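You operate a simulated robot arm through the tools that you are given. There is no shell and no other tool. Be economical: measure what you need, move in short steps, check, and stop when the job is done.

Carry out the task below with a simulated robot arm. There is one attempt and no reset: what you move stays moved.

TASK
Replace the cracked ring under the teal fitting and clamp it again.
Fine: a black ring goes on; the cracked ring goes in the small black tray.
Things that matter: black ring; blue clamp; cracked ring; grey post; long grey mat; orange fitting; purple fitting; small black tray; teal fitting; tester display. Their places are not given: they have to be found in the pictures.

The check looks at the end state, three seconds after you hand in, the way a careful person would. Anything else that was tipped, shoved, dropped, spilled or broken makes it a failure.

THE ROBOT
A 6-joint arm with a two-finger parallel gripper, fixed in place. Base frame: the origin is at the foot of the arm, x ahead of it, y to its left, z up; the work surface is at about z = 0.86. Units: m, degrees, N and s.
With the tool pointing down near the work surface it reaches from about 0.24 to 0.64 m from the base axis. Its first joint turns from -66.0 to 66.0 degrees. Payload 2.7 kg.
The TCP is the grasp point between the finger pads, 0.023 m short of the fingertips. In the tool frame z runs along the fingers and y along their closing line. Largest opening 0.094 m; finger width 0.038, thickness 0.01; the body of the gripper, 0.054 by 0.096 m, starts 0.039 m behind the TCP.
Orientation is that of the tool frame in the base frame, as a unit quaternion [w, x, y, z]. With the fingers straight down and closing along the base's y, the tool's x points along the base's -x, its y along +y and its z along -z.

THE INTERFACE
- The arm moves only by the tool servo_tool. Its argument "plan" is text: rows parted by semicolons, each of 6 numbers parted by spaces: the shift along the tool's x, y, z in m, then the turn, a rotation vector about the tool's x, y, z in degrees. In form: x y z ax ay az; .... A call has 1 to 20 rows; each row shifts and turns the commanded pose from where the row before left it, along the tool's axes as they then stand. "grip" is the finger opening in m, from 0 to 0.094, set as the call begins (left out, the last holds). Rows are played at 5 a second. More than 0.05 m and 8.6 degrees between two rows, or a gripper value outside its range, and nothing of the call is played. A pose out of reach is approached as far as the arm can. The call stops where the force on the tool passes 70 N (or 10 N more than at its start, if that is more) or the arm is blocked; 0.2 s more then pass. The fingers move at their own pace (about 0.045 m/s each) and stop on an object; they squeeze with about 35 N. The grip force told is the motor's: it shows also when the fingers shut on nothing. Time passes only in rows, and 0.2 s behind the last, so rows that do not move let the fingers close. It gives the time, the measured TCP pose, the force on the tool (base axes), the opening and the grip force at its end, in the units of the frame above (readings bear some noise), with the torque about the TCP (base axes, N m) and any sound that the robot's microphone picked up.
- Cameras (640 x 400 px; columns grow to the right, rows downward): "scene" is fixed at [0.0757, -0.4327, 1.4209]; the picture's right is [0.71, -0.70, 0.00], its down [-0.30, -0.30, -0.91] and it looks along [0.64, 0.64, -0.43] (base axes); focal length 329 px, centre (320, 200). "wrist" rides on the gripper at [0.086, 0.016, -0.074] in the tool frame; the picture's right is [-0.18, 0.98, 0.00], its down [-0.58, -0.11, -0.81] and it looks along [-0.79, -0.15, 0.59] (tool axes); focal length 243 px, centre (320, 200).
- snapshot(camera): a new picture of that camera. The clock stands still meanwhile.
- probe_pixels(camera, pixels): there is no depth. For up to 12 entries [column, row, z] of the newest picture of that camera ("zoom" is the newest enlarged one), the place [x, y] in the base frame at which the ray of that pixel passes the height z, good to about 0.003 m, but the place of the scene camera against the robot may be out by one fixed shift of up to 0.012 m in any direction. The clock stands still meanwhile.
- zoom(camera, box): a new picture of the part [left, top, right, bottom] of that camera's present view, enlarged. The clock stands still meanwhile.
- job_done(): hands the job in; it is judged then, once.

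Work in short steps. Measure before you move; look again where a grasp or a placing could have gone wrong, and mend it. You have 80 turns and 54 pictures in all, those below and enlarged ones among them. Open the gripper and draw the arm clear of the work before you hand the job in, unless the task says otherwise; then end with one line.

The tools are called as a command line: name --argument value ..., lists and objects as JSON in quotes. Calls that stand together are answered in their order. servo_tool: Moves the arm, as the interface text tells. Its arguments: {"type":"object","properties":{"plan":{"type":"string"},"grip":{"type":"number"}},"required":["plan"]} The other tools are called the same way: snapshot (camera) takes a picture; probe_pixels (camera, pixels) gives the place at which the rays of pixels pass given heights; zoom (camera, box) takes an enlarged picture of a part of a camera's view; job_done () hands the job in.

At the start:

```text
time_s: 0.0
ee_pos: [0.369, 0.2086, 1.2096]
orientation: [0.0, 0.0, 1.0, 0.0]
contact_force: [0.4, -0.4, 0.1]
torque: [0.03, 0.01, -0.01]
gripper_width: 0.094
grip_force: 0.0
```

scene: 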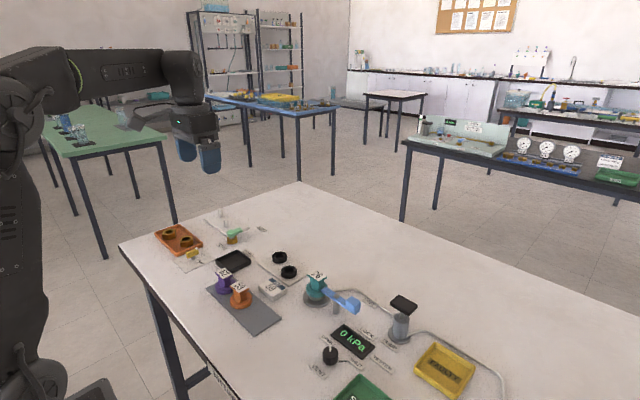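
wrist: 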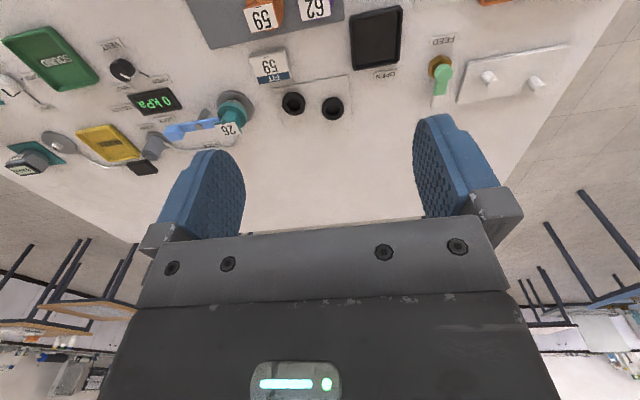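

The scene shows the teal fitting near (317,285) with a blue clamp, black rings near (280,257) and (289,271), and a black tray at (233,261). I zoom in for details.

zoom --camera "scene" --box '[250, 230, 430, 342]'

zoom --camera "scene" --box '[140, 210, 320, 322]'

zoom --camera "wrist" --box '[0, 0, 320, 200]'

zoom --camera "scene" --box '[290, 290, 530, 400]'

```text
3.56 times, centred on (340, 286) of scene
```

zoom: 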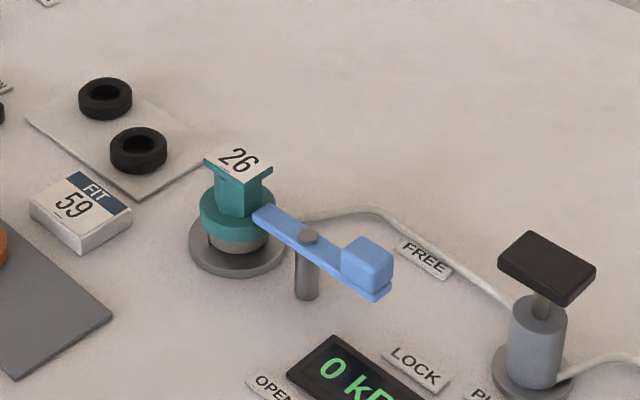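

```text
3.56 times, centred on (230, 266) of scene
```

zoom: 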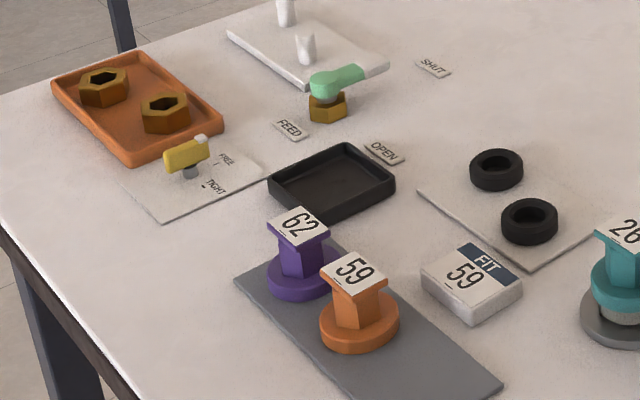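

```text
2.00 times, centred on (160, 100) of wrist
```

zoom: 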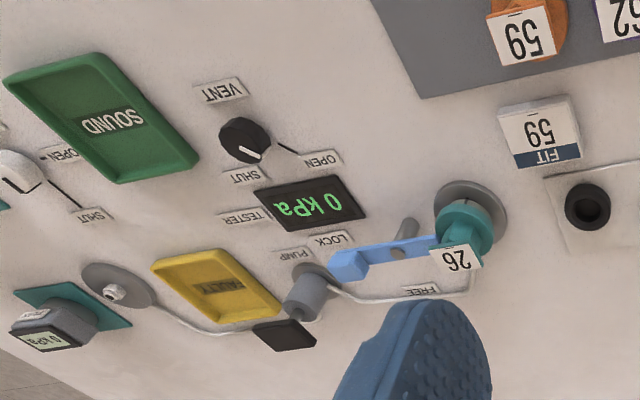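

```text
2.67 times, centred on (410, 345) of scene
```

zoom: 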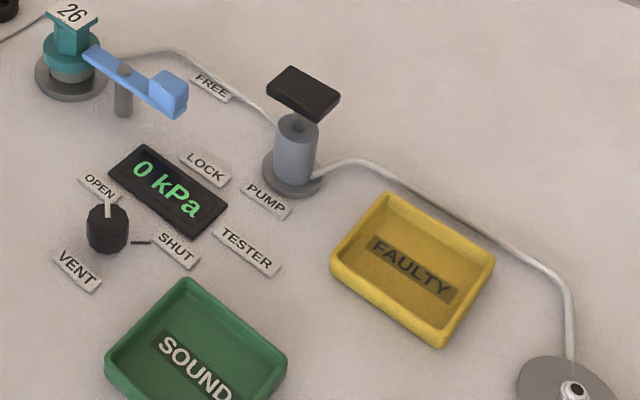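

I probe the main features in both cameras to compare them and find the shift.

probe_pixels --camera "wrist" --pixels '[[235, 106, 0.865], [198, 126, 0.92], [172, 132, 0.92], [210, 145, 0.86], [166, 120, 0.86], [228, 130, 0.94], [294, 103, 0.875], [333, 108, 0.875], [375, 38, 0.865], [204, 112, 0.86], [264, 18, 0.93], [270, 66, 0.875]]'

probe_pixels --camera "scene" --pixels '[[317, 298, 0.865], [336, 314, 0.86], [326.8, 296, 0.92], [343, 305, 0.92], [369, 302.5, 0.86], [368, 332, 0.86], [279.5, 256.5, 0.875], [289, 271, 0.875], [233, 260, 0.865], [317, 275, 0.94], [239, 287, 0.93], [271, 290, 0.875]]'

```text
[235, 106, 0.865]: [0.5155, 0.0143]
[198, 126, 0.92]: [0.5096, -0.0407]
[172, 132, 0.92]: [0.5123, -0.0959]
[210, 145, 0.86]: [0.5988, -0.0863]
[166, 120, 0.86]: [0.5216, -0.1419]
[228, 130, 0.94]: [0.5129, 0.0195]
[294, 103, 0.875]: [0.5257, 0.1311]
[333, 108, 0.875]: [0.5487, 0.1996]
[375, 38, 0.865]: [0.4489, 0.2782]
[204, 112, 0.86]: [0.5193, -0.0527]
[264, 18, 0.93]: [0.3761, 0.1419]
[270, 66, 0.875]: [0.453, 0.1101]
```

```text
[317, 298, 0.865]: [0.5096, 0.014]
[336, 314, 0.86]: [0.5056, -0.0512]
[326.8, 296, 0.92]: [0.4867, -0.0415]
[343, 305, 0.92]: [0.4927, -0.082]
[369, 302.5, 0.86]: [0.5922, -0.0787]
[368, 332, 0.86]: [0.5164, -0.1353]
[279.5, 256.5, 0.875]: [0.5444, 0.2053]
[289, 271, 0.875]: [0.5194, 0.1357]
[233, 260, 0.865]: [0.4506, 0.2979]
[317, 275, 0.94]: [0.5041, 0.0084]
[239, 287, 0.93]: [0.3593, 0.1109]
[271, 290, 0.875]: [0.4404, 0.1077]
```

The scene camera is off by about (-0.006, -0.005). The clamp pivot is at about (0.513,-0.05), the teal fitting is at (0.515,0.015), and the clamp handle points at LOCK. I move closer for a better wrist view.

servo_tool --plan "-0.002 -0.035 0.025 0 0 0;-0.002 -0.035 0.025 0 0 0;-0.002 -0.035 0.025 0 0 0;-0.002 -0.035 0.025 0 0 0;-0.002 -0.035 0.025 0 0 0;-0.002 -0.035 0.025 0 0 0;0 0 0 0 0 0"

snapshot --camera "wrist"

```text
time_s: 1.6
ee_pos: [0.3808, -0.0029, 1.0587]
orientation: [0.0, 0.0, 1.0, 0.0]
contact_force: [1.0, -0.1, -0.2]
torque: [0.0, -0.01, 0.03]
gripper_width: 0.0942
grip_force: 0.1
```

```text
47 pictures are left
```

wrist: 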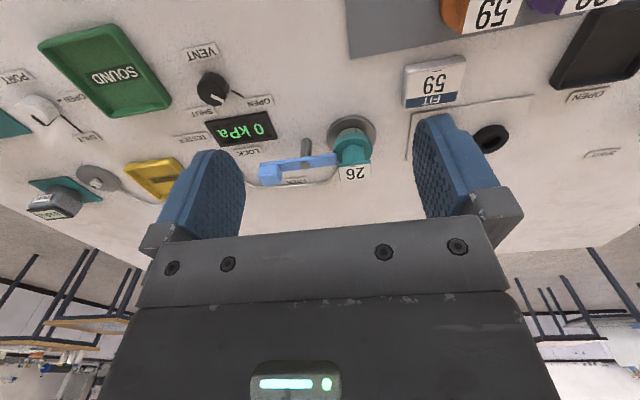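

zoom --camera "wrist" --box '[230, 100, 410, 212]'

```text
3.56 times, centred on (320, 156) of wrist
```

zoom: 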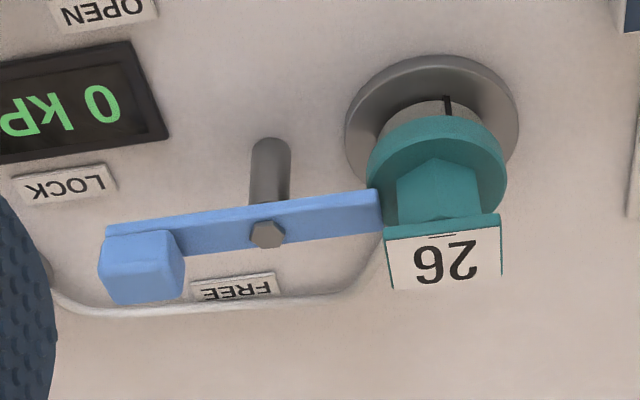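

I triangulate heights of the cap, bolt, and handle with rays from this closer view and the scene.

probe_pixels --camera "zoom" --pixels '[[267, 233, 0.92], [267, 233, 0.96], [143, 265, 0.92], [143, 265, 0.96], [444, 258, 0.92], [444, 258, 0.96], [432, 110, 0.865], [436, 160, 0.89], [270, 200, 0.86], [382, 205, 0.92], [106, 230, 0.92], [232, 288, 0.86]]'

probe_pixels --camera "scene" --pixels '[[326.5, 295.5, 0.92], [326.5, 295.5, 0.96], [343.5, 301, 0.92], [343.5, 301, 0.96], [317, 274, 0.92], [317, 274, 0.96], [316.5, 301, 0.86], [336, 313.5, 0.86]]'

```text
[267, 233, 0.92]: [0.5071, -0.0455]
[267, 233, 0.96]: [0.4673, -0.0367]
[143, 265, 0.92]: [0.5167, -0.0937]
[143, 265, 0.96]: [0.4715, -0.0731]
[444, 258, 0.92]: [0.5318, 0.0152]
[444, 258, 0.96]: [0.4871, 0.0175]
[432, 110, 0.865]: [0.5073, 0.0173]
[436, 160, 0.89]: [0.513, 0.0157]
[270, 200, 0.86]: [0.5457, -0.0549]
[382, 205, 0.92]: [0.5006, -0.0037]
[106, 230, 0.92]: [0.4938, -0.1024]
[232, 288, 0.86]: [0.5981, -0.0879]
```

```text
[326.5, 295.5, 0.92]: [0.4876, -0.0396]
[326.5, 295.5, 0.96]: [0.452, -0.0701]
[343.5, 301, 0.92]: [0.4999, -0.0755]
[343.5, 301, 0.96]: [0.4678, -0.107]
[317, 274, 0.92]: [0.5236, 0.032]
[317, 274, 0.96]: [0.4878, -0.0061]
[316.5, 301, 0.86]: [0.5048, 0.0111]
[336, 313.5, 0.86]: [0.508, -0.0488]
```

I mis-converted the bolt pixels, so I re-probe: the bolt is at scene (337,296) and the handle top at (353,303). The cap top works out at about (0.520,0.016,0.931).

probe_pixels --camera "scene" --pixels '[[337.2, 295.5, 0.92], [337.2, 295.5, 0.9], [353.2, 302.5, 0.92], [353.2, 302.5, 0.94], [336, 313.5, 0.86], [316.7, 290, 0.9], [316.7, 290, 0.88]]'

zoom --camera "scene" --box '[290, 255, 370, 305]'

```text
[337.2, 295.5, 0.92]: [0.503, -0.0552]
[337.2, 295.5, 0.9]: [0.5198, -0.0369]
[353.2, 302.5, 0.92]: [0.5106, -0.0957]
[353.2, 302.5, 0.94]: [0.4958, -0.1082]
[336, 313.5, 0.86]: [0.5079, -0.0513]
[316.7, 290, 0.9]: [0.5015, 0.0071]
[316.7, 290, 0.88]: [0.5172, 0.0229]
```

```text
8.00 times, centred on (330, 280) of scene
```

zoom: 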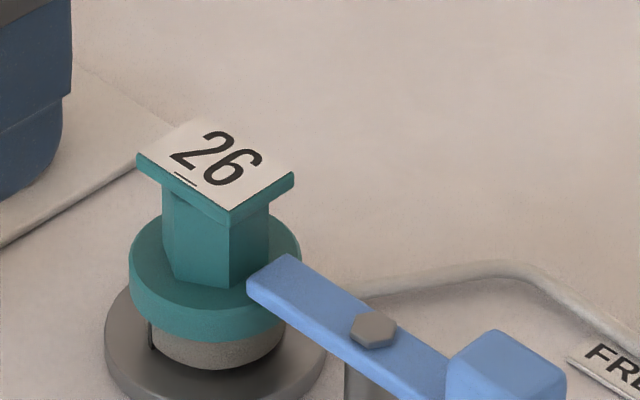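

The bolt top is at (0.5205,-0.0485,0.906) and the handle block top at about (0.523,-0.097,0.913). FREE lies toward +x, so the handle has to swing counter-clockwise by about 65°. I turn the tool 90° and hover above the handle to straddle it.

servo_tool --plan "0 0 0 0 0 7.5;0 0 0 0 0 7.5;0 0 0 0 0 7.5;0 0 0 0 0 7.5;0 0 0 0 0 7.5;0 0 0 0 0 7.5;0 0 0 0 0 7.5;0 0 0 0 0 7.5;0 0 0 0 0 7.5;0 0 0 0 0 7.5;0 0 0 0 0 7.5;0 0 0 0 0 7.5;-0.0243 0.0353 0 0 0 0;-0.0243 0.0353 0 0 0 0;-0.0243 0.0353 0 0 0 0;-0.0243 0.0353 0 0 0 0;0 0 0.025 0 0 0;0 0 0.025 0 0 0;0 0 0 0 0 0" --grip 0.042

snapshot --camera "wrist"

zoom --camera "scene" --box '[250, 200, 450, 325]'

```text
time_s: 5.6
ee_pos: [0.5202, -0.097, 1.0109]
orientation: [0.0, 0.708, 0.707, 0.0]
contact_force: [1.2, 0.6, 0.2]
torque: [0.02, 0.02, 0.0]
gripper_width: 0.042
grip_force: 0.1
```

```text
44 pictures are left
```

wrist: 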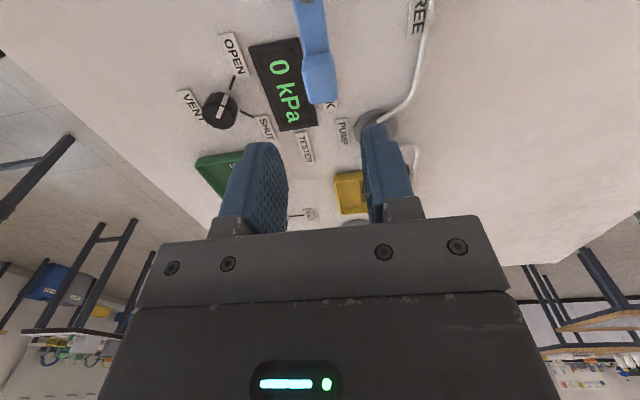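

```text
3.20 times, centred on (350, 262) of scene
```

zoom: 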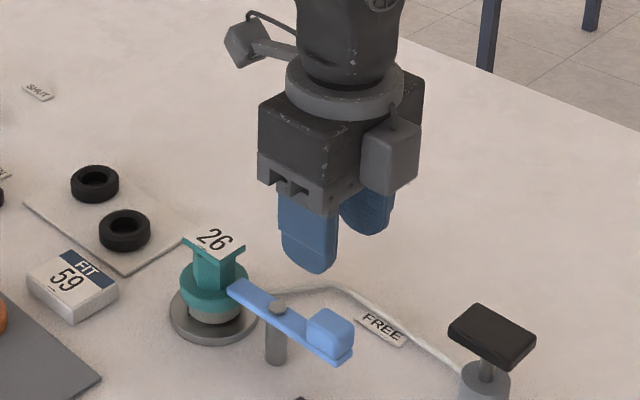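

I check the pump's position for clearance and refine the handle block position: wrist block top spans roughly (303–335, 55–104).

probe_pixels --camera "scene" --pixels '[[397, 338, 0.86], [404, 304, 0.93], [404, 304, 0.95], [390, 300, 0.94], [404, 315, 0.94]]'

probe_pixels --camera "wrist" --pixels '[[304, 60, 0.913], [331, 56, 0.913], [308, 104, 0.895], [335, 101, 0.895], [319, 78, 0.905], [371, 124, 0.94], [303, 0, 0.9], [388, 118, 0.86]]'

```text
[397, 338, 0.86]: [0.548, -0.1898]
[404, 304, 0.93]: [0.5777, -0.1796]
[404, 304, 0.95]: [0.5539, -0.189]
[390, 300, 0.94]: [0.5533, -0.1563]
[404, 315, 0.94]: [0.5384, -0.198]
```

```text
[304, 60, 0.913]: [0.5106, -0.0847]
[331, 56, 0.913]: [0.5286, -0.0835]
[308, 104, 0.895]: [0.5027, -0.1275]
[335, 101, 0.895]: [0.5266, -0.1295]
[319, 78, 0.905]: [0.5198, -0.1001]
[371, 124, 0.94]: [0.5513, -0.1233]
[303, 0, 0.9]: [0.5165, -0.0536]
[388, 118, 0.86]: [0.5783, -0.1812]
```

The block centre is at (0.5195,-0.098), directly under the TCP, and the pump is clear at y≈-0.19. I descend to straddle the block.

servo_tool --plan "-0.002 0 0.032 0 0 0;0 0 0.032 0 0 0;0 0 0.02 0 0 0;0 0 0.011 0 0 0;0 0 0 0 0 0" --grip 0.036

zoom --camera "scene" --box '[290, 230, 410, 305]'

```text
time_s: 6.8
ee_pos: [0.5217, -0.0997, 0.9156]
orientation: [0.0, 0.707, 0.707, 0.0]
contact_force: [-0.2, -0.5, 0.1]
torque: [0.0, -0.01, 0.0]
gripper_width: 0.036
grip_force: 0.1
```

```text
5.33 times, centred on (350, 268) of scene
```

zoom: 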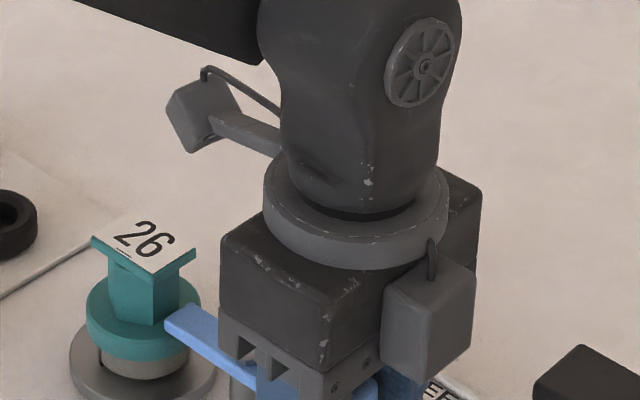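

The fingers straddle the handle with no force. I start the arc about the pivot (radius 0.051), 4 rows of 7°.

servo_tool --plan "0.0004 0.0062 0 0 0 -7;0.0004 0.0062 0 0 0 -7;0.0004 0.0062 0 0 0 -7;0.0004 0.0062 0 0 0 -7;0 0 0 0 0 0"

snapshot --camera "wrist"

```text
time_s: 8.0
ee_pos: [0.5455, -0.0936, 0.9139]
orientation: [-0.001, 0.515, 0.857, 0.0]
contact_force: [-0.1, 0.1, -0.2]
torque: [-0.02, 0.01, 0.01]
gripper_width: 0.036
grip_force: 0.4
```

```text
41 pictures are left
```

wrist: 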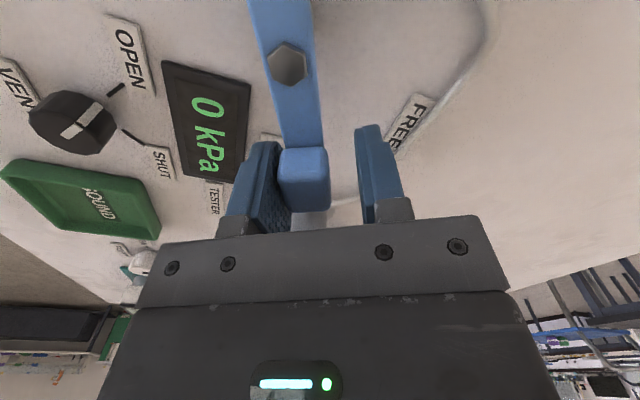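

The handle is moving freely with no notable force. I continue toward FREE.

servo_tool --plan "0.0004 0.0062 0 0 0 -7;0.0004 0.0062 0 0 0 -7;0.0004 0.0062 0 0 0 -7;0.0004 0.0062 0 0 0 -7;0.0004 0.0062 0 0 0 -7;0.0004 0.0062 0 0 0 -7;0 0 0 0 0 0"

snapshot --camera "wrist"

zoom --camera "scene" --box '[280, 230, 420, 317]'

```text
time_s: 9.6
ee_pos: [0.569, -0.0666, 0.9146]
orientation: [0.0, 0.173, 0.985, -0.001]
contact_force: [0.5, -0.5, 0.2]
torque: [0.05, 0.02, -0.02]
gripper_width: 0.0364
grip_force: 0.2
```

```text
40 pictures are left
```

wrist: 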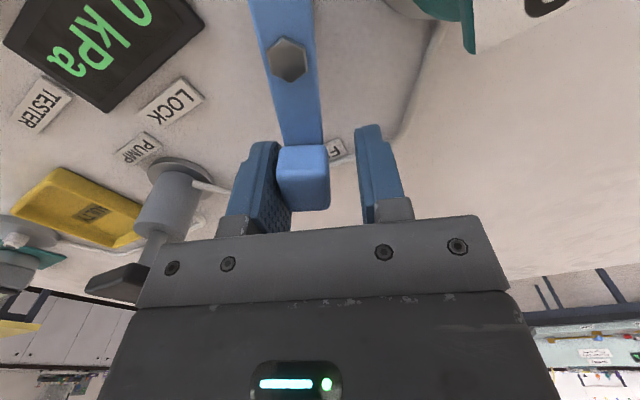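

```text
4.57 times, centred on (350, 274) of scene
```

zoom: 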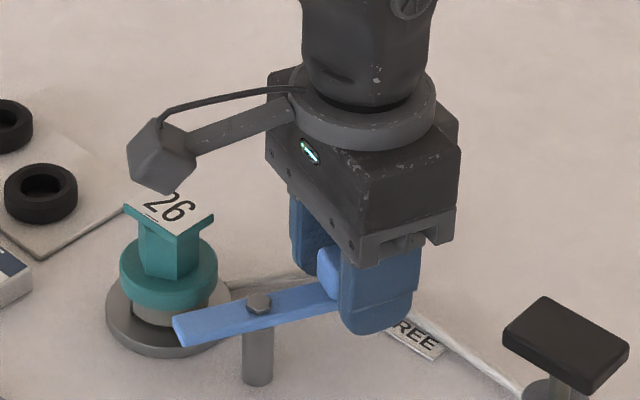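

The bar is off the flange. I nudge it two more rows for clearance, then rise straight up.

servo_tool --plan "0.0004 0.0062 0 0 0 -7;0.0004 0.0062 0 0 0 -7;0 0 0 0 0 0;0 -0.003 0 0 0 0;0 0 -0.03 0 0 0;0 0 -0.04 0 0 0;0 0 -0.04 0 0 0"

zoom --camera "scene" --box '[280, 230, 420, 317]'

snapshot --camera "wrist"

```text
time_s: 11.2
ee_pos: [0.5729, -0.0572, 1.0257]
orientation: [0.001, 0.052, 0.999, 0.0]
contact_force: [0.1, -0.4, -0.5]
torque: [0.0, 0.03, -0.02]
gripper_width: 0.0363
grip_force: 0.2
```

```text
4.57 times, centred on (350, 274) of scene
```

zoom: 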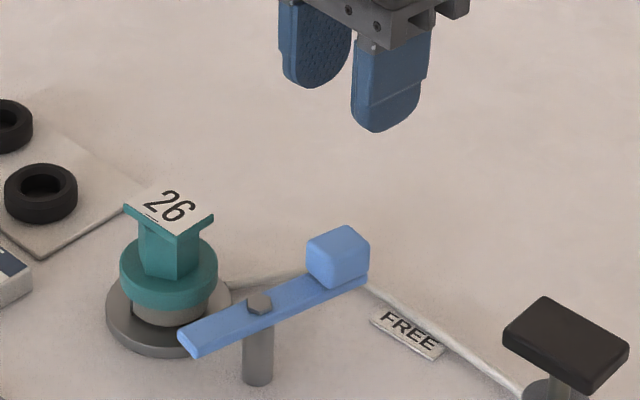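

```text
37 pictures are left
```

wrist: 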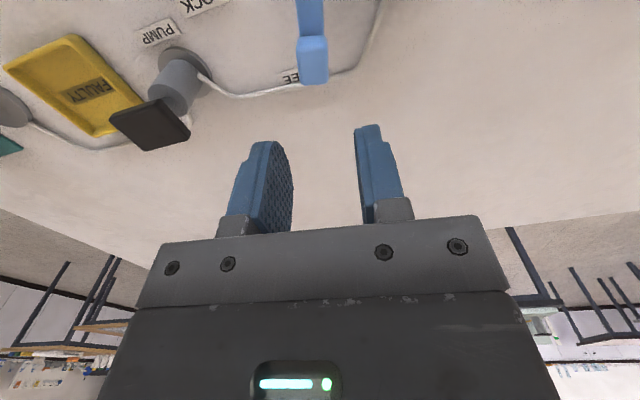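

The clamp is now free. I re-square the tool and back off to x≈0.40 to view the fitting's cap and gauge its orientation.

servo_tool --plan "0 0 0 0 0 -6;0.034 0.0146 0 0 0 0;0.034 0.0146 0 0 0 0;0.034 0.0146 0 0 0 0;0.034 0.0146 0 0 0 0;0.034 0.0146 0 0 0 0;0 0 0 0 0 0" --grip 0.06

zoom --camera "wrist" --box '[240, 60, 400, 160]'

```text
time_s: 12.8
ee_pos: [0.4026, 0.0172, 1.0248]
orientation: [0.0, 0.0, 1.0, 0.0]
contact_force: [0.4, 0.5, -0.5]
torque: [0.0, 0.02, 0.01]
gripper_width: 0.0602
grip_force: 0.2
```

```text
4.00 times, centred on (320, 110) of wrist
```

zoom: 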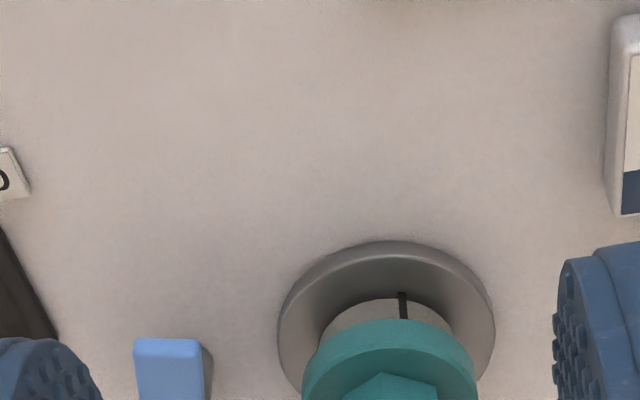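

The fitting is lower in the frame than I cropped, so I re-crop.

zoom --camera "wrist" --box '[256, 110, 416, 210]'

```text
4.00 times, centred on (336, 160) of wrist
```

zoom: 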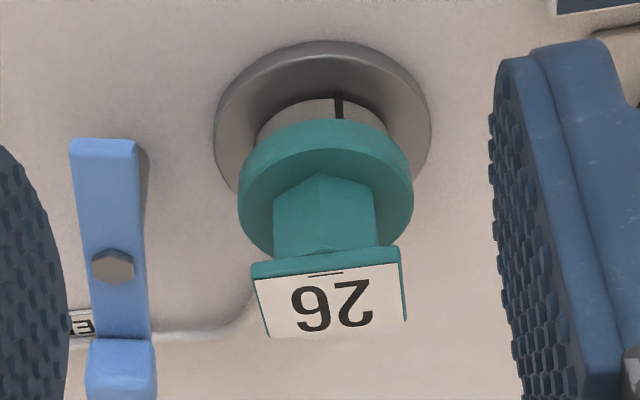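

probe_pixels --camera "zoom" --pixels '[[253, 277, 0.931], [399, 262, 0.931], [407, 321, 0.931], [270, 338, 0.931], [239, 200, 0.885], [413, 200, 0.885], [322, 120, 0.885], [215, 130, 0.868], [431, 130, 0.868], [324, 42, 0.868], [113, 265, 0.906], [100, 142, 0.9]]'

```text
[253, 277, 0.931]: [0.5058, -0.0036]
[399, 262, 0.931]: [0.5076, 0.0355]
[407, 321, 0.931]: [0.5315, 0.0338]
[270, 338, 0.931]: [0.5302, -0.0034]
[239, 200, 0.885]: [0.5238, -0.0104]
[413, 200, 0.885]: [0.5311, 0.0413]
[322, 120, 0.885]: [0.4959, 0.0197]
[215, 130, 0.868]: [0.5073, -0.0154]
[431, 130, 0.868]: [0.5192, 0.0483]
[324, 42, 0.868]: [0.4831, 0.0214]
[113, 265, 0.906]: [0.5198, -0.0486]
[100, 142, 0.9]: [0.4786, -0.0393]
```

The cap is axis-aligned, centred at (0.5185,0.0155) and about 0.038 wide in y. I move over it, descend and close on it.

servo_tool --plan "-0.039 -0.0006 0 0 0 0;-0.039 -0.0006 0 0 0 0;-0.039 -0.0005 0 0 0 0;0 0 0.04 0 0 0;0 0 0.035 0 0 0;0 0 0.015 0 0 0;0 0 0.01 0 0 0;0 0 0 0 0 0"

zoom --camera "scene" --box '[260, 220, 400, 307]'

```text
time_s: 14.6
ee_pos: [0.5188, 0.0136, 0.9258]
orientation: [-0.001, 0.0, 1.0, 0.0]
contact_force: [-0.9, -0.4, 0.6]
torque: [0.01, -0.02, -0.01]
gripper_width: 0.0599
grip_force: 0.0
```

```text
4.57 times, centred on (330, 264) of scene
```

zoom: 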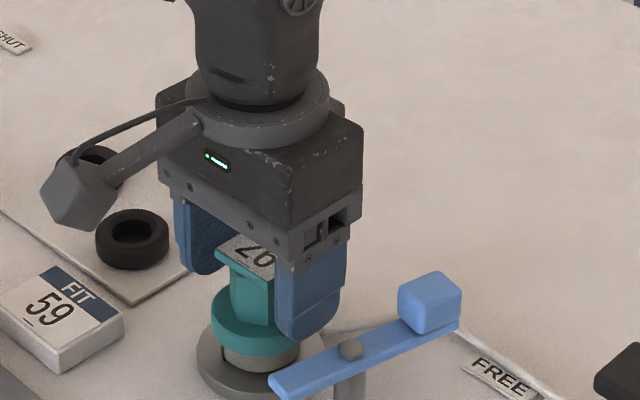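

The fingers surround the cap above the flange. I centre by 2 mm and close.

servo_tool --plan "0 0.002 0.001 0 0 0;0 0 0 0 0 0;0 0 0 0 0 0;0 0 0 0 0 0" --grip 0.03

```text
time_s: 15.6
ee_pos: [0.519, 0.0167, 0.926]
orientation: [0.0, 0.001, 1.0, 0.0]
contact_force: [-0.5, -2.1, 4.4]
torque: [-0.02, 0.02, 0.0]
gripper_width: 0.0387
grip_force: 35.2
```

I grip it at 0.0387. I lift straight up and look.

servo_tool --plan "0 0 -0.01 0 0 0;0 0 -0.02 0 0 0;0 0 -0.03 0 0 0;0 0 -0.03 0 0 0;0 0 0 0 0 0"

zoom --camera "scene" --box '[250, 210, 410, 310]'

snapshot --camera "wrist"

```text
time_s: 16.8
ee_pos: [0.5187, 0.0166, 1.0138]
orientation: [0.0, 0.0, 1.0, 0.0]
contact_force: [-0.9, -0.3, 0.6]
torque: [0.0, 0.0, -0.01]
gripper_width: 0.0301
grip_force: 0.1
```

```text
4.00 times, centred on (330, 260) of scene
```

zoom: 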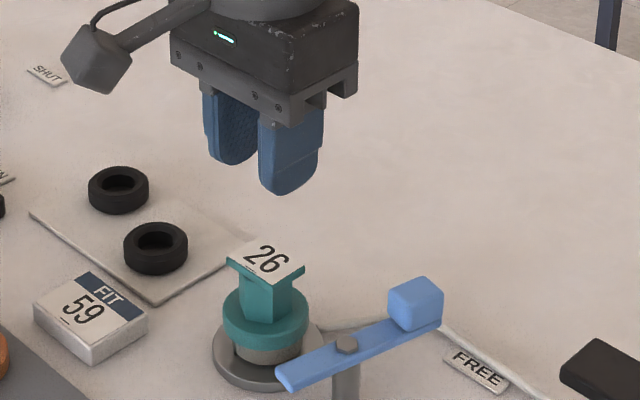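

```text
32 pictures are left
```

wrist: 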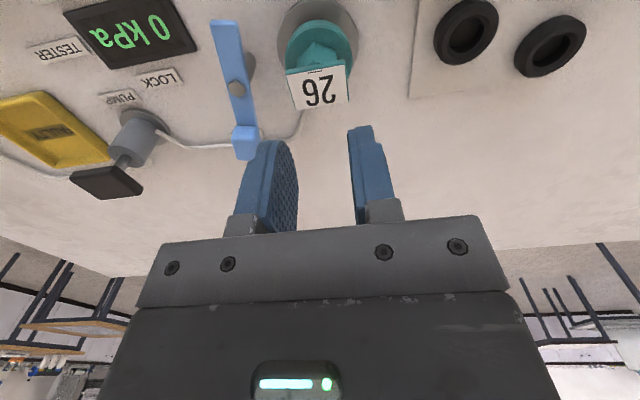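

The cap slipped out of the grip. I check whether the fitting has shifted before retrying.

zoom --camera "wrist" --box '[240, 0, 400, 110]'

probe_pixels --camera "wrist" --pixels '[[287, 74, 0.931], [345, 66, 0.931], [348, 102, 0.931], [295, 110, 0.931]]'

zoom --camera "scene" --box '[290, 255, 370, 305]'

```text
3.64 times, centred on (320, 55) of wrist
```

zoom: 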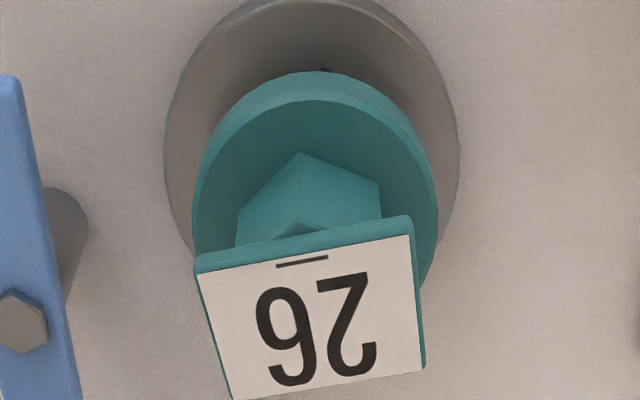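

```text
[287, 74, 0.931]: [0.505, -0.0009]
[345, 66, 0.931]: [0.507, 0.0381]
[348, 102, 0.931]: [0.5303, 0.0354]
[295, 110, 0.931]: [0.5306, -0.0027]
```

```text
8.00 times, centred on (330, 280) of scene
```

zoom: 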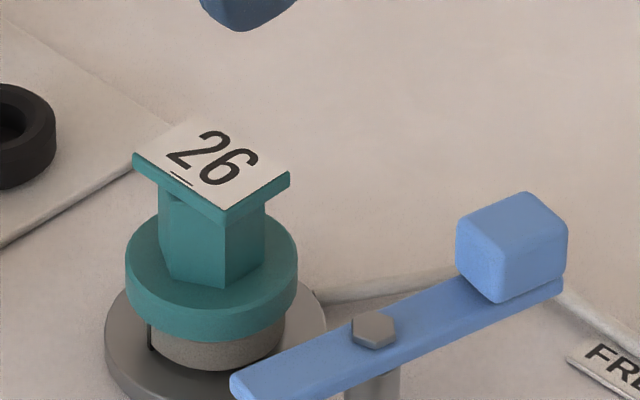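

The fitting is still seated, shifted by only about 1 mm. I retry with a full squeeze command, slightly lower, and lift very slowly while watching the force.

servo_tool --plan "0 0.0005 0.03 0 0 0;0 0 0.03 0 0 0;0 0 0.02 0 0 0;0 0 0.0105 0 0 0;0 0 0 0 0 0" --grip 0.06

servo_tool --plan "0 0 0 0 0 0;0 0 0 0 0 0;0 0 0 0 0 0;0 0 0 0 0 0;0 0 0 0 0 0" --grip 0.0

servo_tool --plan "0 0 -0.002 0 0 0;0 0 -0.002 0 0 0"

```text
time_s: 18.0
ee_pos: [0.5188, 0.0163, 0.9226]
orientation: [0.001, 0.0, 1.0, 0.0]
contact_force: [0.5, 0.2, 0.3]
torque: [-0.02, -0.01, 0.02]
gripper_width: 0.06
grip_force: 0.0
```

```text
time_s: 19.2
ee_pos: [0.5187, 0.0179, 0.9232]
orientation: [0.0, 0.0, 1.0, 0.001]
contact_force: [0.7, -0.3, 0.9]
torque: [0.02, -0.01, -0.01]
gripper_width: 0.0388
grip_force: 35.2
```

```text
time_s: 19.8
ee_pos: [0.5185, 0.0166, 0.9272]
orientation: [0.0, 0.0, 1.0, 0.0]
contact_force: [-0.6, -0.6, 0.3]
torque: [0.0, 0.03, 0.02]
gripper_width: 0.0389
grip_force: 34.8
```

After a 4 mm lift the force reads near zero and the grip holds. I lift a little further and check.

servo_tool --plan "0 0 -0.004 0 0 0;0 0 -0.004 0 0 0;0 0 -0.004 0 0 0;0 0 -0.004 0 0 0"

zoom --camera "scene" --box '[270, 240, 382, 310]'

```text
time_s: 20.8
ee_pos: [0.5186, 0.0166, 0.9436]
orientation: [0.0, 0.0, 1.0, 0.0]
contact_force: [-0.9, 0.1, -0.3]
torque: [-0.01, 0.02, 0.0]
gripper_width: 0.0388
grip_force: 34.9
```

```text
5.71 times, centred on (326, 275) of scene
```

zoom: 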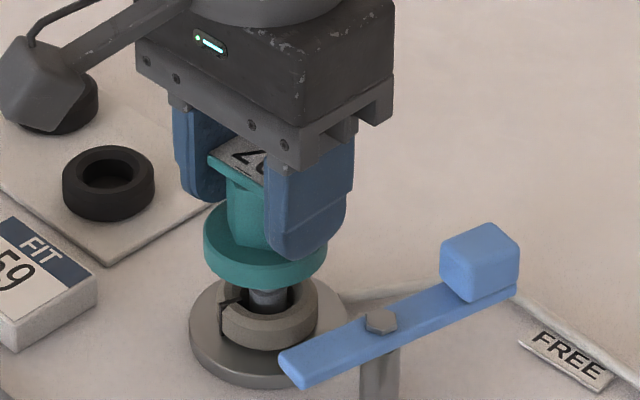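

The fitting is up, showing the cracked ring around a central post. I lift higher, slowly, and measure the mat's free area in the scene (corners near (206,287), (284,318), (259,335), with the orange fitting at (241,303)).

servo_tool --plan "0 0 -0.008 0 0 0;0 0 -0.01 0 0 0;0 0 -0.015 0 0 0;0 0 -0.015 0 0 0;0 0 -0.02 0 0 0;0 0 -0.02 0 0 0;0 0 0 0 0 0"

snapshot --camera "scene"

probe_pixels --camera "scene" --pixels '[[206, 287, 0.863], [284, 318, 0.863], [259, 335, 0.863], [241, 303, 0.87], [224, 290, 0.87], [260, 318, 0.863], [271, 296, 0.86]]'

```text
time_s: 22.4
ee_pos: [0.517, 0.0172, 1.0321]
orientation: [0.0, 0.0, 1.0, 0.001]
contact_force: [-0.7, -0.1, -0.7]
torque: [-0.03, 0.0, 0.03]
gripper_width: 0.0389
grip_force: 35.4
```

```text
28 pictures are left
```

scene: 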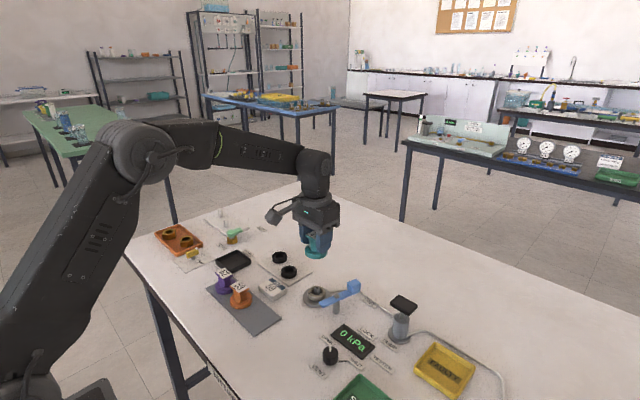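

```text
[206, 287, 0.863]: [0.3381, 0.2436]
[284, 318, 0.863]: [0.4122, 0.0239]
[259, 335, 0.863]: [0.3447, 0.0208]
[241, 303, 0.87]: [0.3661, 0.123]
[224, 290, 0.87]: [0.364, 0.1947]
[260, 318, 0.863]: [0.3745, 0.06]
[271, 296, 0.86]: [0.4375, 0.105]
```

The mat spans about x 0.35–0.418, y 0.015–0.238, with the orange fitting at about (0.38,0.125). I carry the teal fitting to (0.382,0.050) and look before lowering.

servo_tool --plan "0.034 0.0082 0 0 0 0;0.034 0.0082 0 0 0 0;0.034 0.0082 0 0 0 0;0.033 0.0082 0 0 0 0;0 0 0.03 0 0 0;0 0 0.03 0 0 0;0 0 0.02 0 0 0;0 0 0 0 0 0"

zoom --camera "scene" --box '[190, 250, 318, 330]'

```text
time_s: 24.2
ee_pos: [0.3837, 0.0493, 0.9491]
orientation: [0.0, 0.0, 1.0, 0.0]
contact_force: [0.5, 0.4, -0.2]
torque: [0.01, -0.06, 0.04]
gripper_width: 0.0387
grip_force: 34.8
```

```text
5.00 times, centred on (254, 290) of scene
```

zoom: 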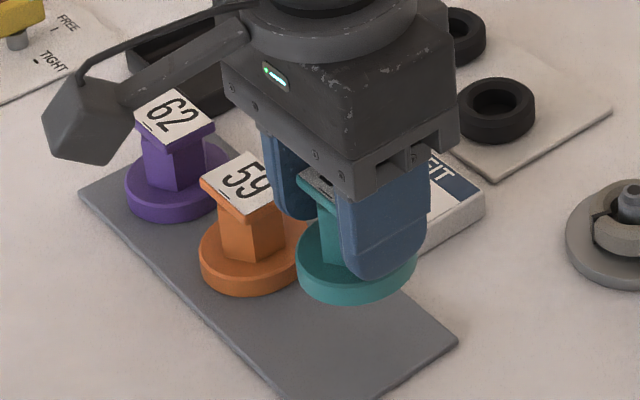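

There is a clear gap to the orange fitting and the mat is free below. I lower gradually, watching the force.

servo_tool --plan "0 0 0.015 0 0 0;0 0 0.013 0 0 0;0 0 0.006 0 0 0;0 0 0 0 0 0"

zoom --camera "scene" --box '[200, 260, 312, 330]'

```text
time_s: 25.2
ee_pos: [0.3843, 0.0512, 0.9166]
orientation: [0.0, -0.001, 1.0, -0.001]
contact_force: [-0.8, -0.2, 0.2]
torque: [0.0, 0.01, 0.0]
gripper_width: 0.0389
grip_force: 34.6
```

```text
5.71 times, centred on (256, 295) of scene
```

zoom: 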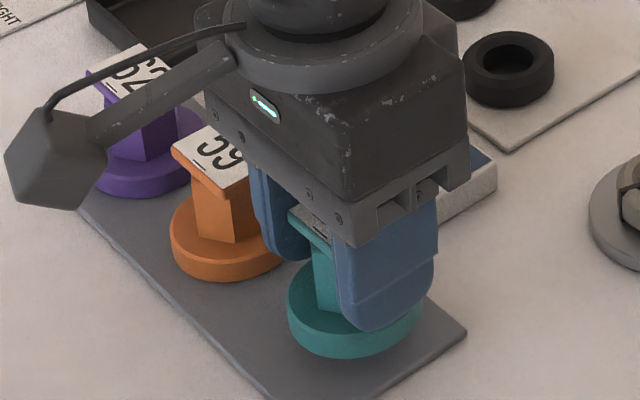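

Close to the mat now; I keep lowering in 2 mm steps.

servo_tool --plan "0 0 0.002 0 0 0;0 0 0.002 0 0 0;0 0 0.001 0 0 0"

servo_tool --plan "0 0 0.0015 0 0 0;0 0 0.0015 0 0 0"

servo_tool --plan "0 0 0.001 0 0 0;0 0 0.001 0 0 0"

```text
time_s: 26.0
ee_pos: [0.3847, 0.0503, 0.9122]
orientation: [0.0, 0.0, 1.0, -0.001]
contact_force: [-0.3, 1.0, -0.8]
torque: [0.0, 0.0, -0.02]
gripper_width: 0.039
grip_force: 35.0
```

```text
time_s: 26.6
ee_pos: [0.3846, 0.0488, 0.909]
orientation: [0.0, 0.0, 1.0, 0.0]
contact_force: [0.2, -0.2, -0.1]
torque: [-0.01, 0.0, 0.01]
gripper_width: 0.039
grip_force: 35.1
```

```text
time_s: 27.2
ee_pos: [0.3849, 0.0502, 0.9069]
orientation: [0.0, 0.0, 1.0, 0.0]
contact_force: [-0.1, 0.0, -1.7]
torque: [0.0, -0.05, 0.0]
gripper_width: 0.0389
grip_force: 35.4
```

No clear contact yet at 0.907. I continue in 1 mm steps.

servo_tool --plan "0 0 0.001 0 0 0;0 0 0.001 0 0 0"

servo_tool --plan "0 0 0.001 0 0 0;0 0 0.001 0 0 0"

zoom --camera "scene" --box '[220, 270, 300, 340]'

```text
time_s: 27.8
ee_pos: [0.3836, 0.05, 0.9049]
orientation: [-0.001, 0.0, 1.0, 0.0]
contact_force: [-0.2, -0.4, -0.7]
torque: [0.01, 0.01, 0.01]
gripper_width: 0.039
grip_force: 35.8
```

```text
time_s: 28.4
ee_pos: [0.384, 0.0492, 0.9027]
orientation: [0.0, 0.001, 1.0, 0.0]
contact_force: [0.8, 0.5, 1.0]
torque: [0.06, -0.01, 0.0]
gripper_width: 0.0387
grip_force: 35.0
```

```text
5.71 times, centred on (260, 305) of scene
```

zoom: 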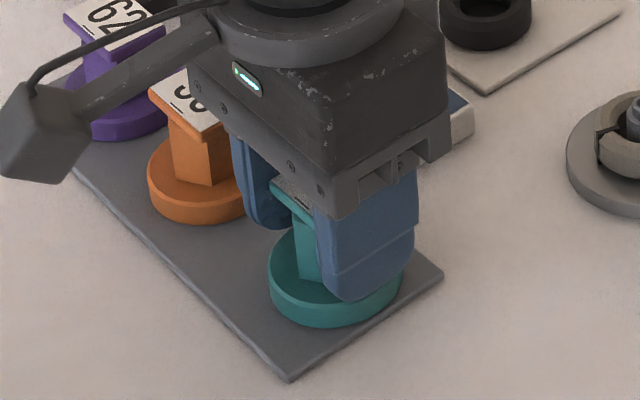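

servo_tool --plan "0 0 0.001 0 0 0;0 0 0.001 0 0 0"

servo_tool --plan "0 0 0.001 0 0 0;0 0 0.001 0 0 0"

servo_tool --plan "0 0 0.001 0 0 0;0 0 0.001 0 0 0"

```text
time_s: 29.0
ee_pos: [0.384, 0.0495, 0.9032]
orientation: [0.002, 0.0, 1.0, 0.0]
contact_force: [-4.1, -7.5, 26.1]
torque: [-0.02, 0.22, 0.07]
gripper_width: 0.0388
grip_force: 35.1
```

```text
time_s: 29.6
ee_pos: [0.3839, 0.0508, 0.9001]
orientation: [0.002, -0.001, 1.0, 0.0]
contact_force: [2.0, -8.5, 26.5]
torque: [-0.01, -0.07, 0.01]
gripper_width: 0.0389
grip_force: 35.0
```

```text
time_s: 30.2
ee_pos: [0.3832, 0.0493, 0.8996]
orientation: [0.001, 0.001, 1.0, 0.0]
contact_force: [-3.8, -10.0, 42.6]
torque: [-0.16, 0.26, 0.01]
gripper_width: 0.0389
grip_force: 34.8
```

Contact is made (26–42 N). I ease up 2.5 mm, open to 0.06 and rise.

servo_tool --plan "0 0 -0.0025 0 0 0;0 0 0 0 0 0"

servo_tool --plan "0 0 0 0 0 0;0 0 0 0 0 0;0 0 0 0 0 0;0 0 -0.03 0 0 0;0 0 -0.04 0 0 0;0 0 -0.04 0 0 0;0 0 0 0 0 0" --grip 0.06

zoom --camera "scene" --box '[190, 240, 350, 340]'

```text
time_s: 30.8
ee_pos: [0.3827, 0.0505, 0.9003]
orientation: [-0.002, 0.0, 1.0, 0.0]
contact_force: [1.3, 0.9, 6.1]
torque: [0.09, -0.21, 0.05]
gripper_width: 0.0388
grip_force: 35.0
```

```text
time_s: 32.4
ee_pos: [0.3842, 0.0513, 1.0096]
orientation: [0.0, 0.0, 1.0, 0.0]
contact_force: [-0.9, -0.1, -0.2]
torque: [-0.02, 0.01, 0.0]
gripper_width: 0.0601
grip_force: 0.0
```

```text
4.00 times, centred on (270, 290) of scene
```

zoom: 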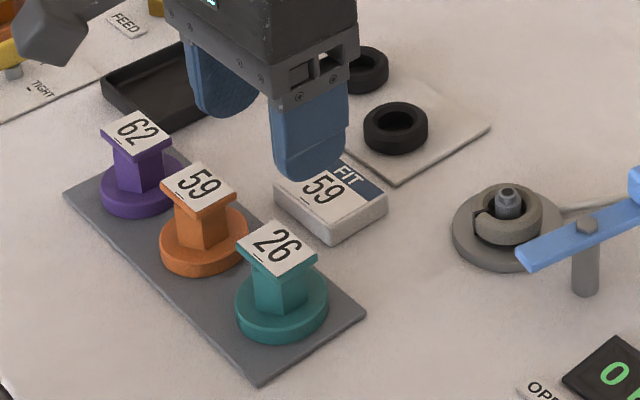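

The teal fitting stands upright on the mat. Next I view the cracked ring on its post from the wrist camera.

servo_tool --plan "-0.005 -0.017 0 0 0 0;-0.005 -0.017 -0.01 0 0 0;0 0 0 0 0 0"

zoom --camera "wrist" --box '[256, 90, 416, 190]'

```text
time_s: 33.2
ee_pos: [0.3929, 0.0156, 1.0192]
orientation: [0.0, 0.0, 1.0, 0.0]
contact_force: [-0.2, -0.2, 0.0]
torque: [0.05, -0.01, 0.02]
gripper_width: 0.0598
grip_force: 0.1
```

```text
4.00 times, centred on (336, 140) of wrist
```

zoom: 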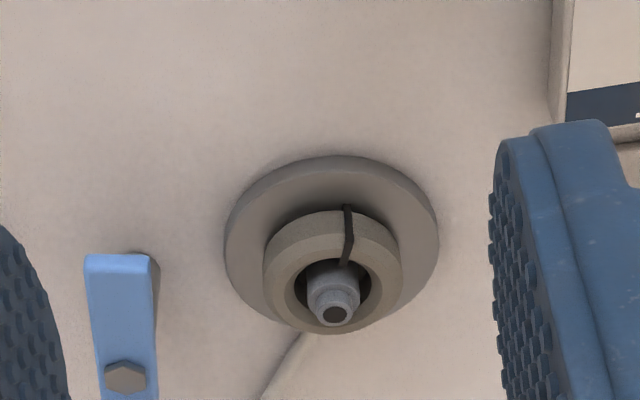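

probe_pixels --camera "zoom" --pixels '[[264, 270, 0.884], [402, 270, 0.884], [332, 223, 0.884], [335, 333, 0.884], [226, 235, 0.868], [439, 235, 0.868], [330, 158, 0.868], [334, 313, 0.894], [334, 313, 0.9], [334, 280, 0.885], [114, 375, 0.906]]'

zoom --camera "scene" --box '[290, 270, 354, 310]'

```text
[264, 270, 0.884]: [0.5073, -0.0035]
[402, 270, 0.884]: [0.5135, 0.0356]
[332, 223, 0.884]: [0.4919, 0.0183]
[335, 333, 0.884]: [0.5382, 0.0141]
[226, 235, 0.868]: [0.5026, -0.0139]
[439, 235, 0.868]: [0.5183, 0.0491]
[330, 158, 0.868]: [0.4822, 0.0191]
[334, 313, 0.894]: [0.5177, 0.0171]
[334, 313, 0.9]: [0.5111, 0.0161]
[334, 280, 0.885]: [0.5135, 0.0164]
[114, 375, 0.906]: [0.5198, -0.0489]
```

```text
10.00 times, centred on (322, 290) of scene
```

zoom: 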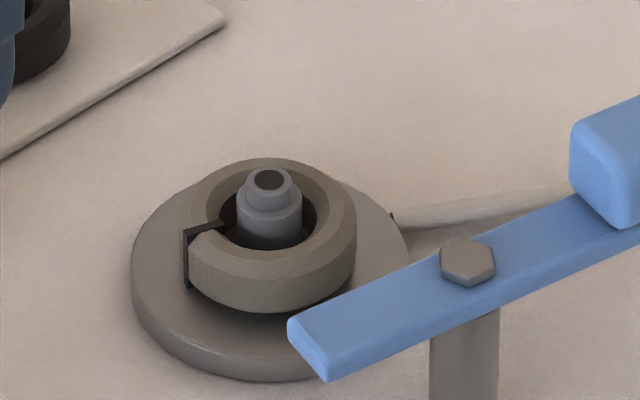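

The ring's outer diameter is about 0.040, centred at (0.518,0.0165), with its top at about 0.884. I probe the tray corners, then go to grasp the ring with the tips just above the base disc (TCP 0.895).

probe_pixels --camera "scene" --pixels '[[215.4, 261.8, 0.875], [237, 250, 0.875], [251, 261.8, 0.875], [229.4, 273, 0.875]]'

servo_tool --plan "-0.042 0.0002 0 0 0 0;-0.042 0.0002 0 0 0 0;-0.041 0.0005 0 0 0 0;0 0 0.045 0 0 0;0 0 0.04 0 0 0;0 0 0.025 0 0 0;0 0 0 0 0 0" --grip 0.054

zoom --camera "scene" --box '[270, 240, 382, 310]'

```text
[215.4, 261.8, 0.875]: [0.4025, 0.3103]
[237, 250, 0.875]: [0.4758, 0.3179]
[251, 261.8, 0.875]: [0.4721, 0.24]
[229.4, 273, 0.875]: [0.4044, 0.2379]
```

```text
time_s: 34.8
ee_pos: [0.5196, 0.0154, 0.9111]
orientation: [0.0, -0.001, 1.0, 0.0]
contact_force: [-0.7, -0.2, -0.1]
torque: [0.02, 0.03, -0.01]
gripper_width: 0.0541
grip_force: 0.1
```

```text
5.71 times, centred on (326, 275) of scene
```

zoom: 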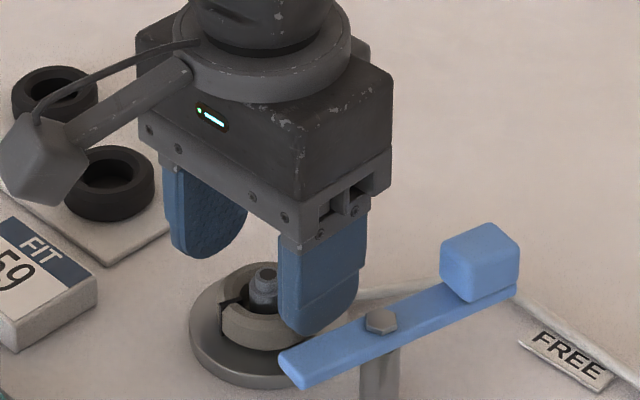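

The fingers are aligned around the ring and clear of the bar. I descend the last 16 mm, then close.

servo_tool --plan "0.001 0.001 0.008 0 0 0;0 0 0.005 0 0 0;0 0 0.003 0 0 0;0 0 0 0 0 0"

servo_tool --plan "0 0 0 0 0 0;0 0 0 0 0 0;0 0 0 0 0 0;0 0 0 0 0 0" --grip 0.0

servo_tool --plan "0 0 -0.004 0 0 0;0 0 -0.004 0 0 0;0 0 -0.008 0 0 0;0 0 -0.012 0 0 0;0 0 -0.02 0 0 0;0 0 0 0 0 0"

zoom --camera "scene" --box '[270, 230, 382, 310]'

```text
time_s: 35.8
ee_pos: [0.5175, 0.0172, 0.8934]
orientation: [-0.001, 0.0, 1.0, 0.0]
contact_force: [-0.6, -0.7, -0.2]
torque: [-0.02, 0.0, -0.02]
gripper_width: 0.0541
grip_force: 0.0
```

```text
time_s: 36.8
ee_pos: [0.5183, 0.0168, 0.8948]
orientation: [0.0, 0.0, 1.0, -0.001]
contact_force: [-0.1, 1.2, 0.2]
torque: [-0.01, 0.04, -0.01]
gripper_width: 0.0416
grip_force: 34.6
```

```text
time_s: 38.2
ee_pos: [0.5194, 0.0163, 0.9437]
orientation: [0.0, 0.001, 1.0, 0.0]
contact_force: [-0.5, -1.4, 0.1]
torque: [0.0, 0.0, 0.02]
gripper_width: 0.0416
grip_force: 34.6
```

```text
5.00 times, centred on (326, 270) of scene
```

zoom: 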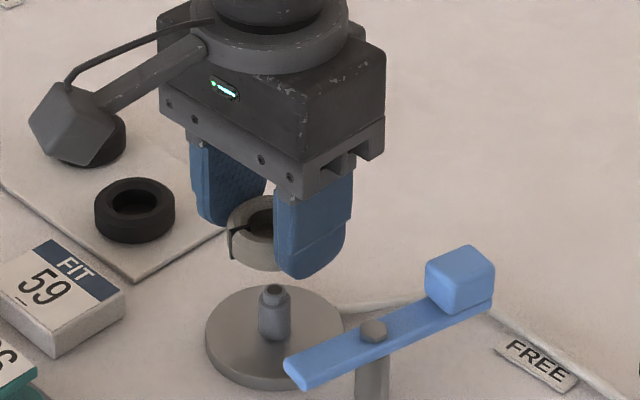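

The cracked ring is held and only the grey post remains. The tray centre is about (0.446,0.272); I carry the ring there and turn 45° so that the fingers open along the tray's diagonal.

servo_tool --plan "0 0 -0.03 0 0 0;0 0 -0.03 0 0 0;0.0122 0.0427 0 0 0 0;0.0122 0.0427 0 0 0 0;0.0122 0.0427 0 0 0 0;0.0122 0.0427 0 0 0 0;0.0122 0.0427 0 0 0 0;0.0122 0.0427 0 0 0 0;0 0 0 0 0 7.5;0 0 0 0 0 7.5;0 0 0 0 0 7.5;0 0 0 0 0 7.5;0 0 0 0 0 7.5;0 0 0 0 0 7.5;0 0 0.03 0 0 0;0 0 0.03 0 0 0;0 0 0 0 0 0"

zoom --camera "scene" --box '[190, 220, 290, 282]'

snapshot --camera "wrist"

```text
time_s: 41.8
ee_pos: [0.4448, 0.2745, 0.9436]
orientation: [-0.001, 0.383, 0.924, 0.001]
contact_force: [0.0, 0.1, 0.2]
torque: [0.0, -0.03, 0.01]
gripper_width: 0.0416
grip_force: 34.8
```

```text
6.40 times, centred on (240, 251) of scene
```

zoom: 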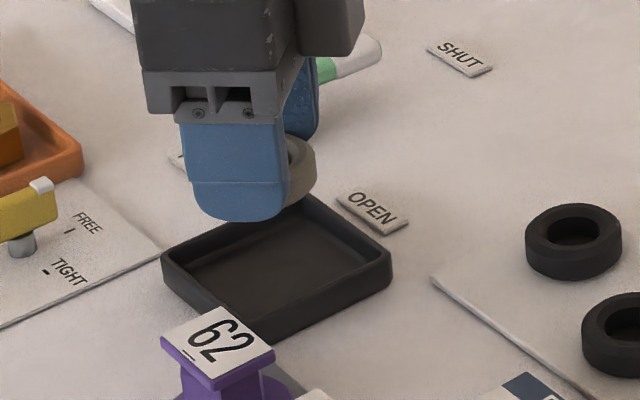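

```text
18 pictures are left
```

wrist: 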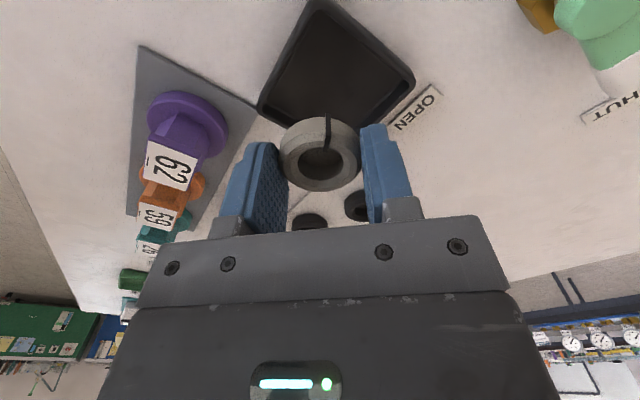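

I check the tray corners from the wrist view: (325,3), (413,80), (260,108).

probe_pixels --camera "wrist" --pixels '[[325, 3, 0.877], [413, 80, 0.877], [260, 108, 0.877], [300, 120, 0.877], [336, 75, 0.865]]'

```text
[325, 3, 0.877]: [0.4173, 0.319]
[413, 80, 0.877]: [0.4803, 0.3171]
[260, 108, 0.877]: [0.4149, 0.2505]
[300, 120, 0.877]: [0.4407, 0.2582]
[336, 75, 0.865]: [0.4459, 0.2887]
```

By the wrist view the tray centre is (0.448,0.284). I shift there, lower until the tips are just above the rim, and release.

servo_tool --plan "0.0042 0.0075 0 0 0 0;0 0 0.02 0 0 0;0 0 0.015 0 0 0;0 0 0.006 0 0 0;0 0 0 0 0 0"

zoom --camera "scene" --box '[190, 220, 290, 282]'

```text
time_s: 43.0
ee_pos: [0.4462, 0.2813, 0.9005]
orientation: [0.0, 0.382, 0.924, 0.0]
contact_force: [-0.4, -0.1, 0.1]
torque: [-0.01, -0.02, 0.01]
gripper_width: 0.0415
grip_force: 34.9
```

```text
6.40 times, centred on (240, 251) of scene
```

zoom: 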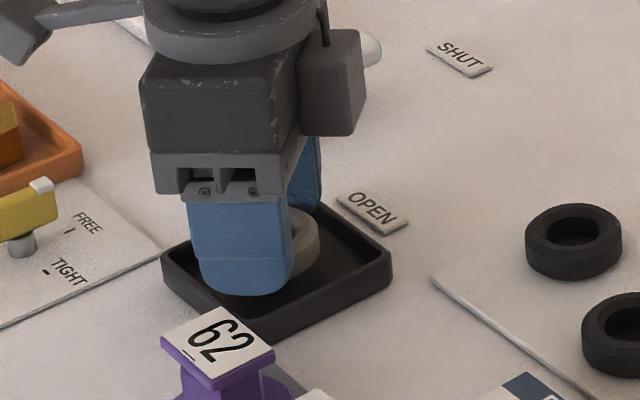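

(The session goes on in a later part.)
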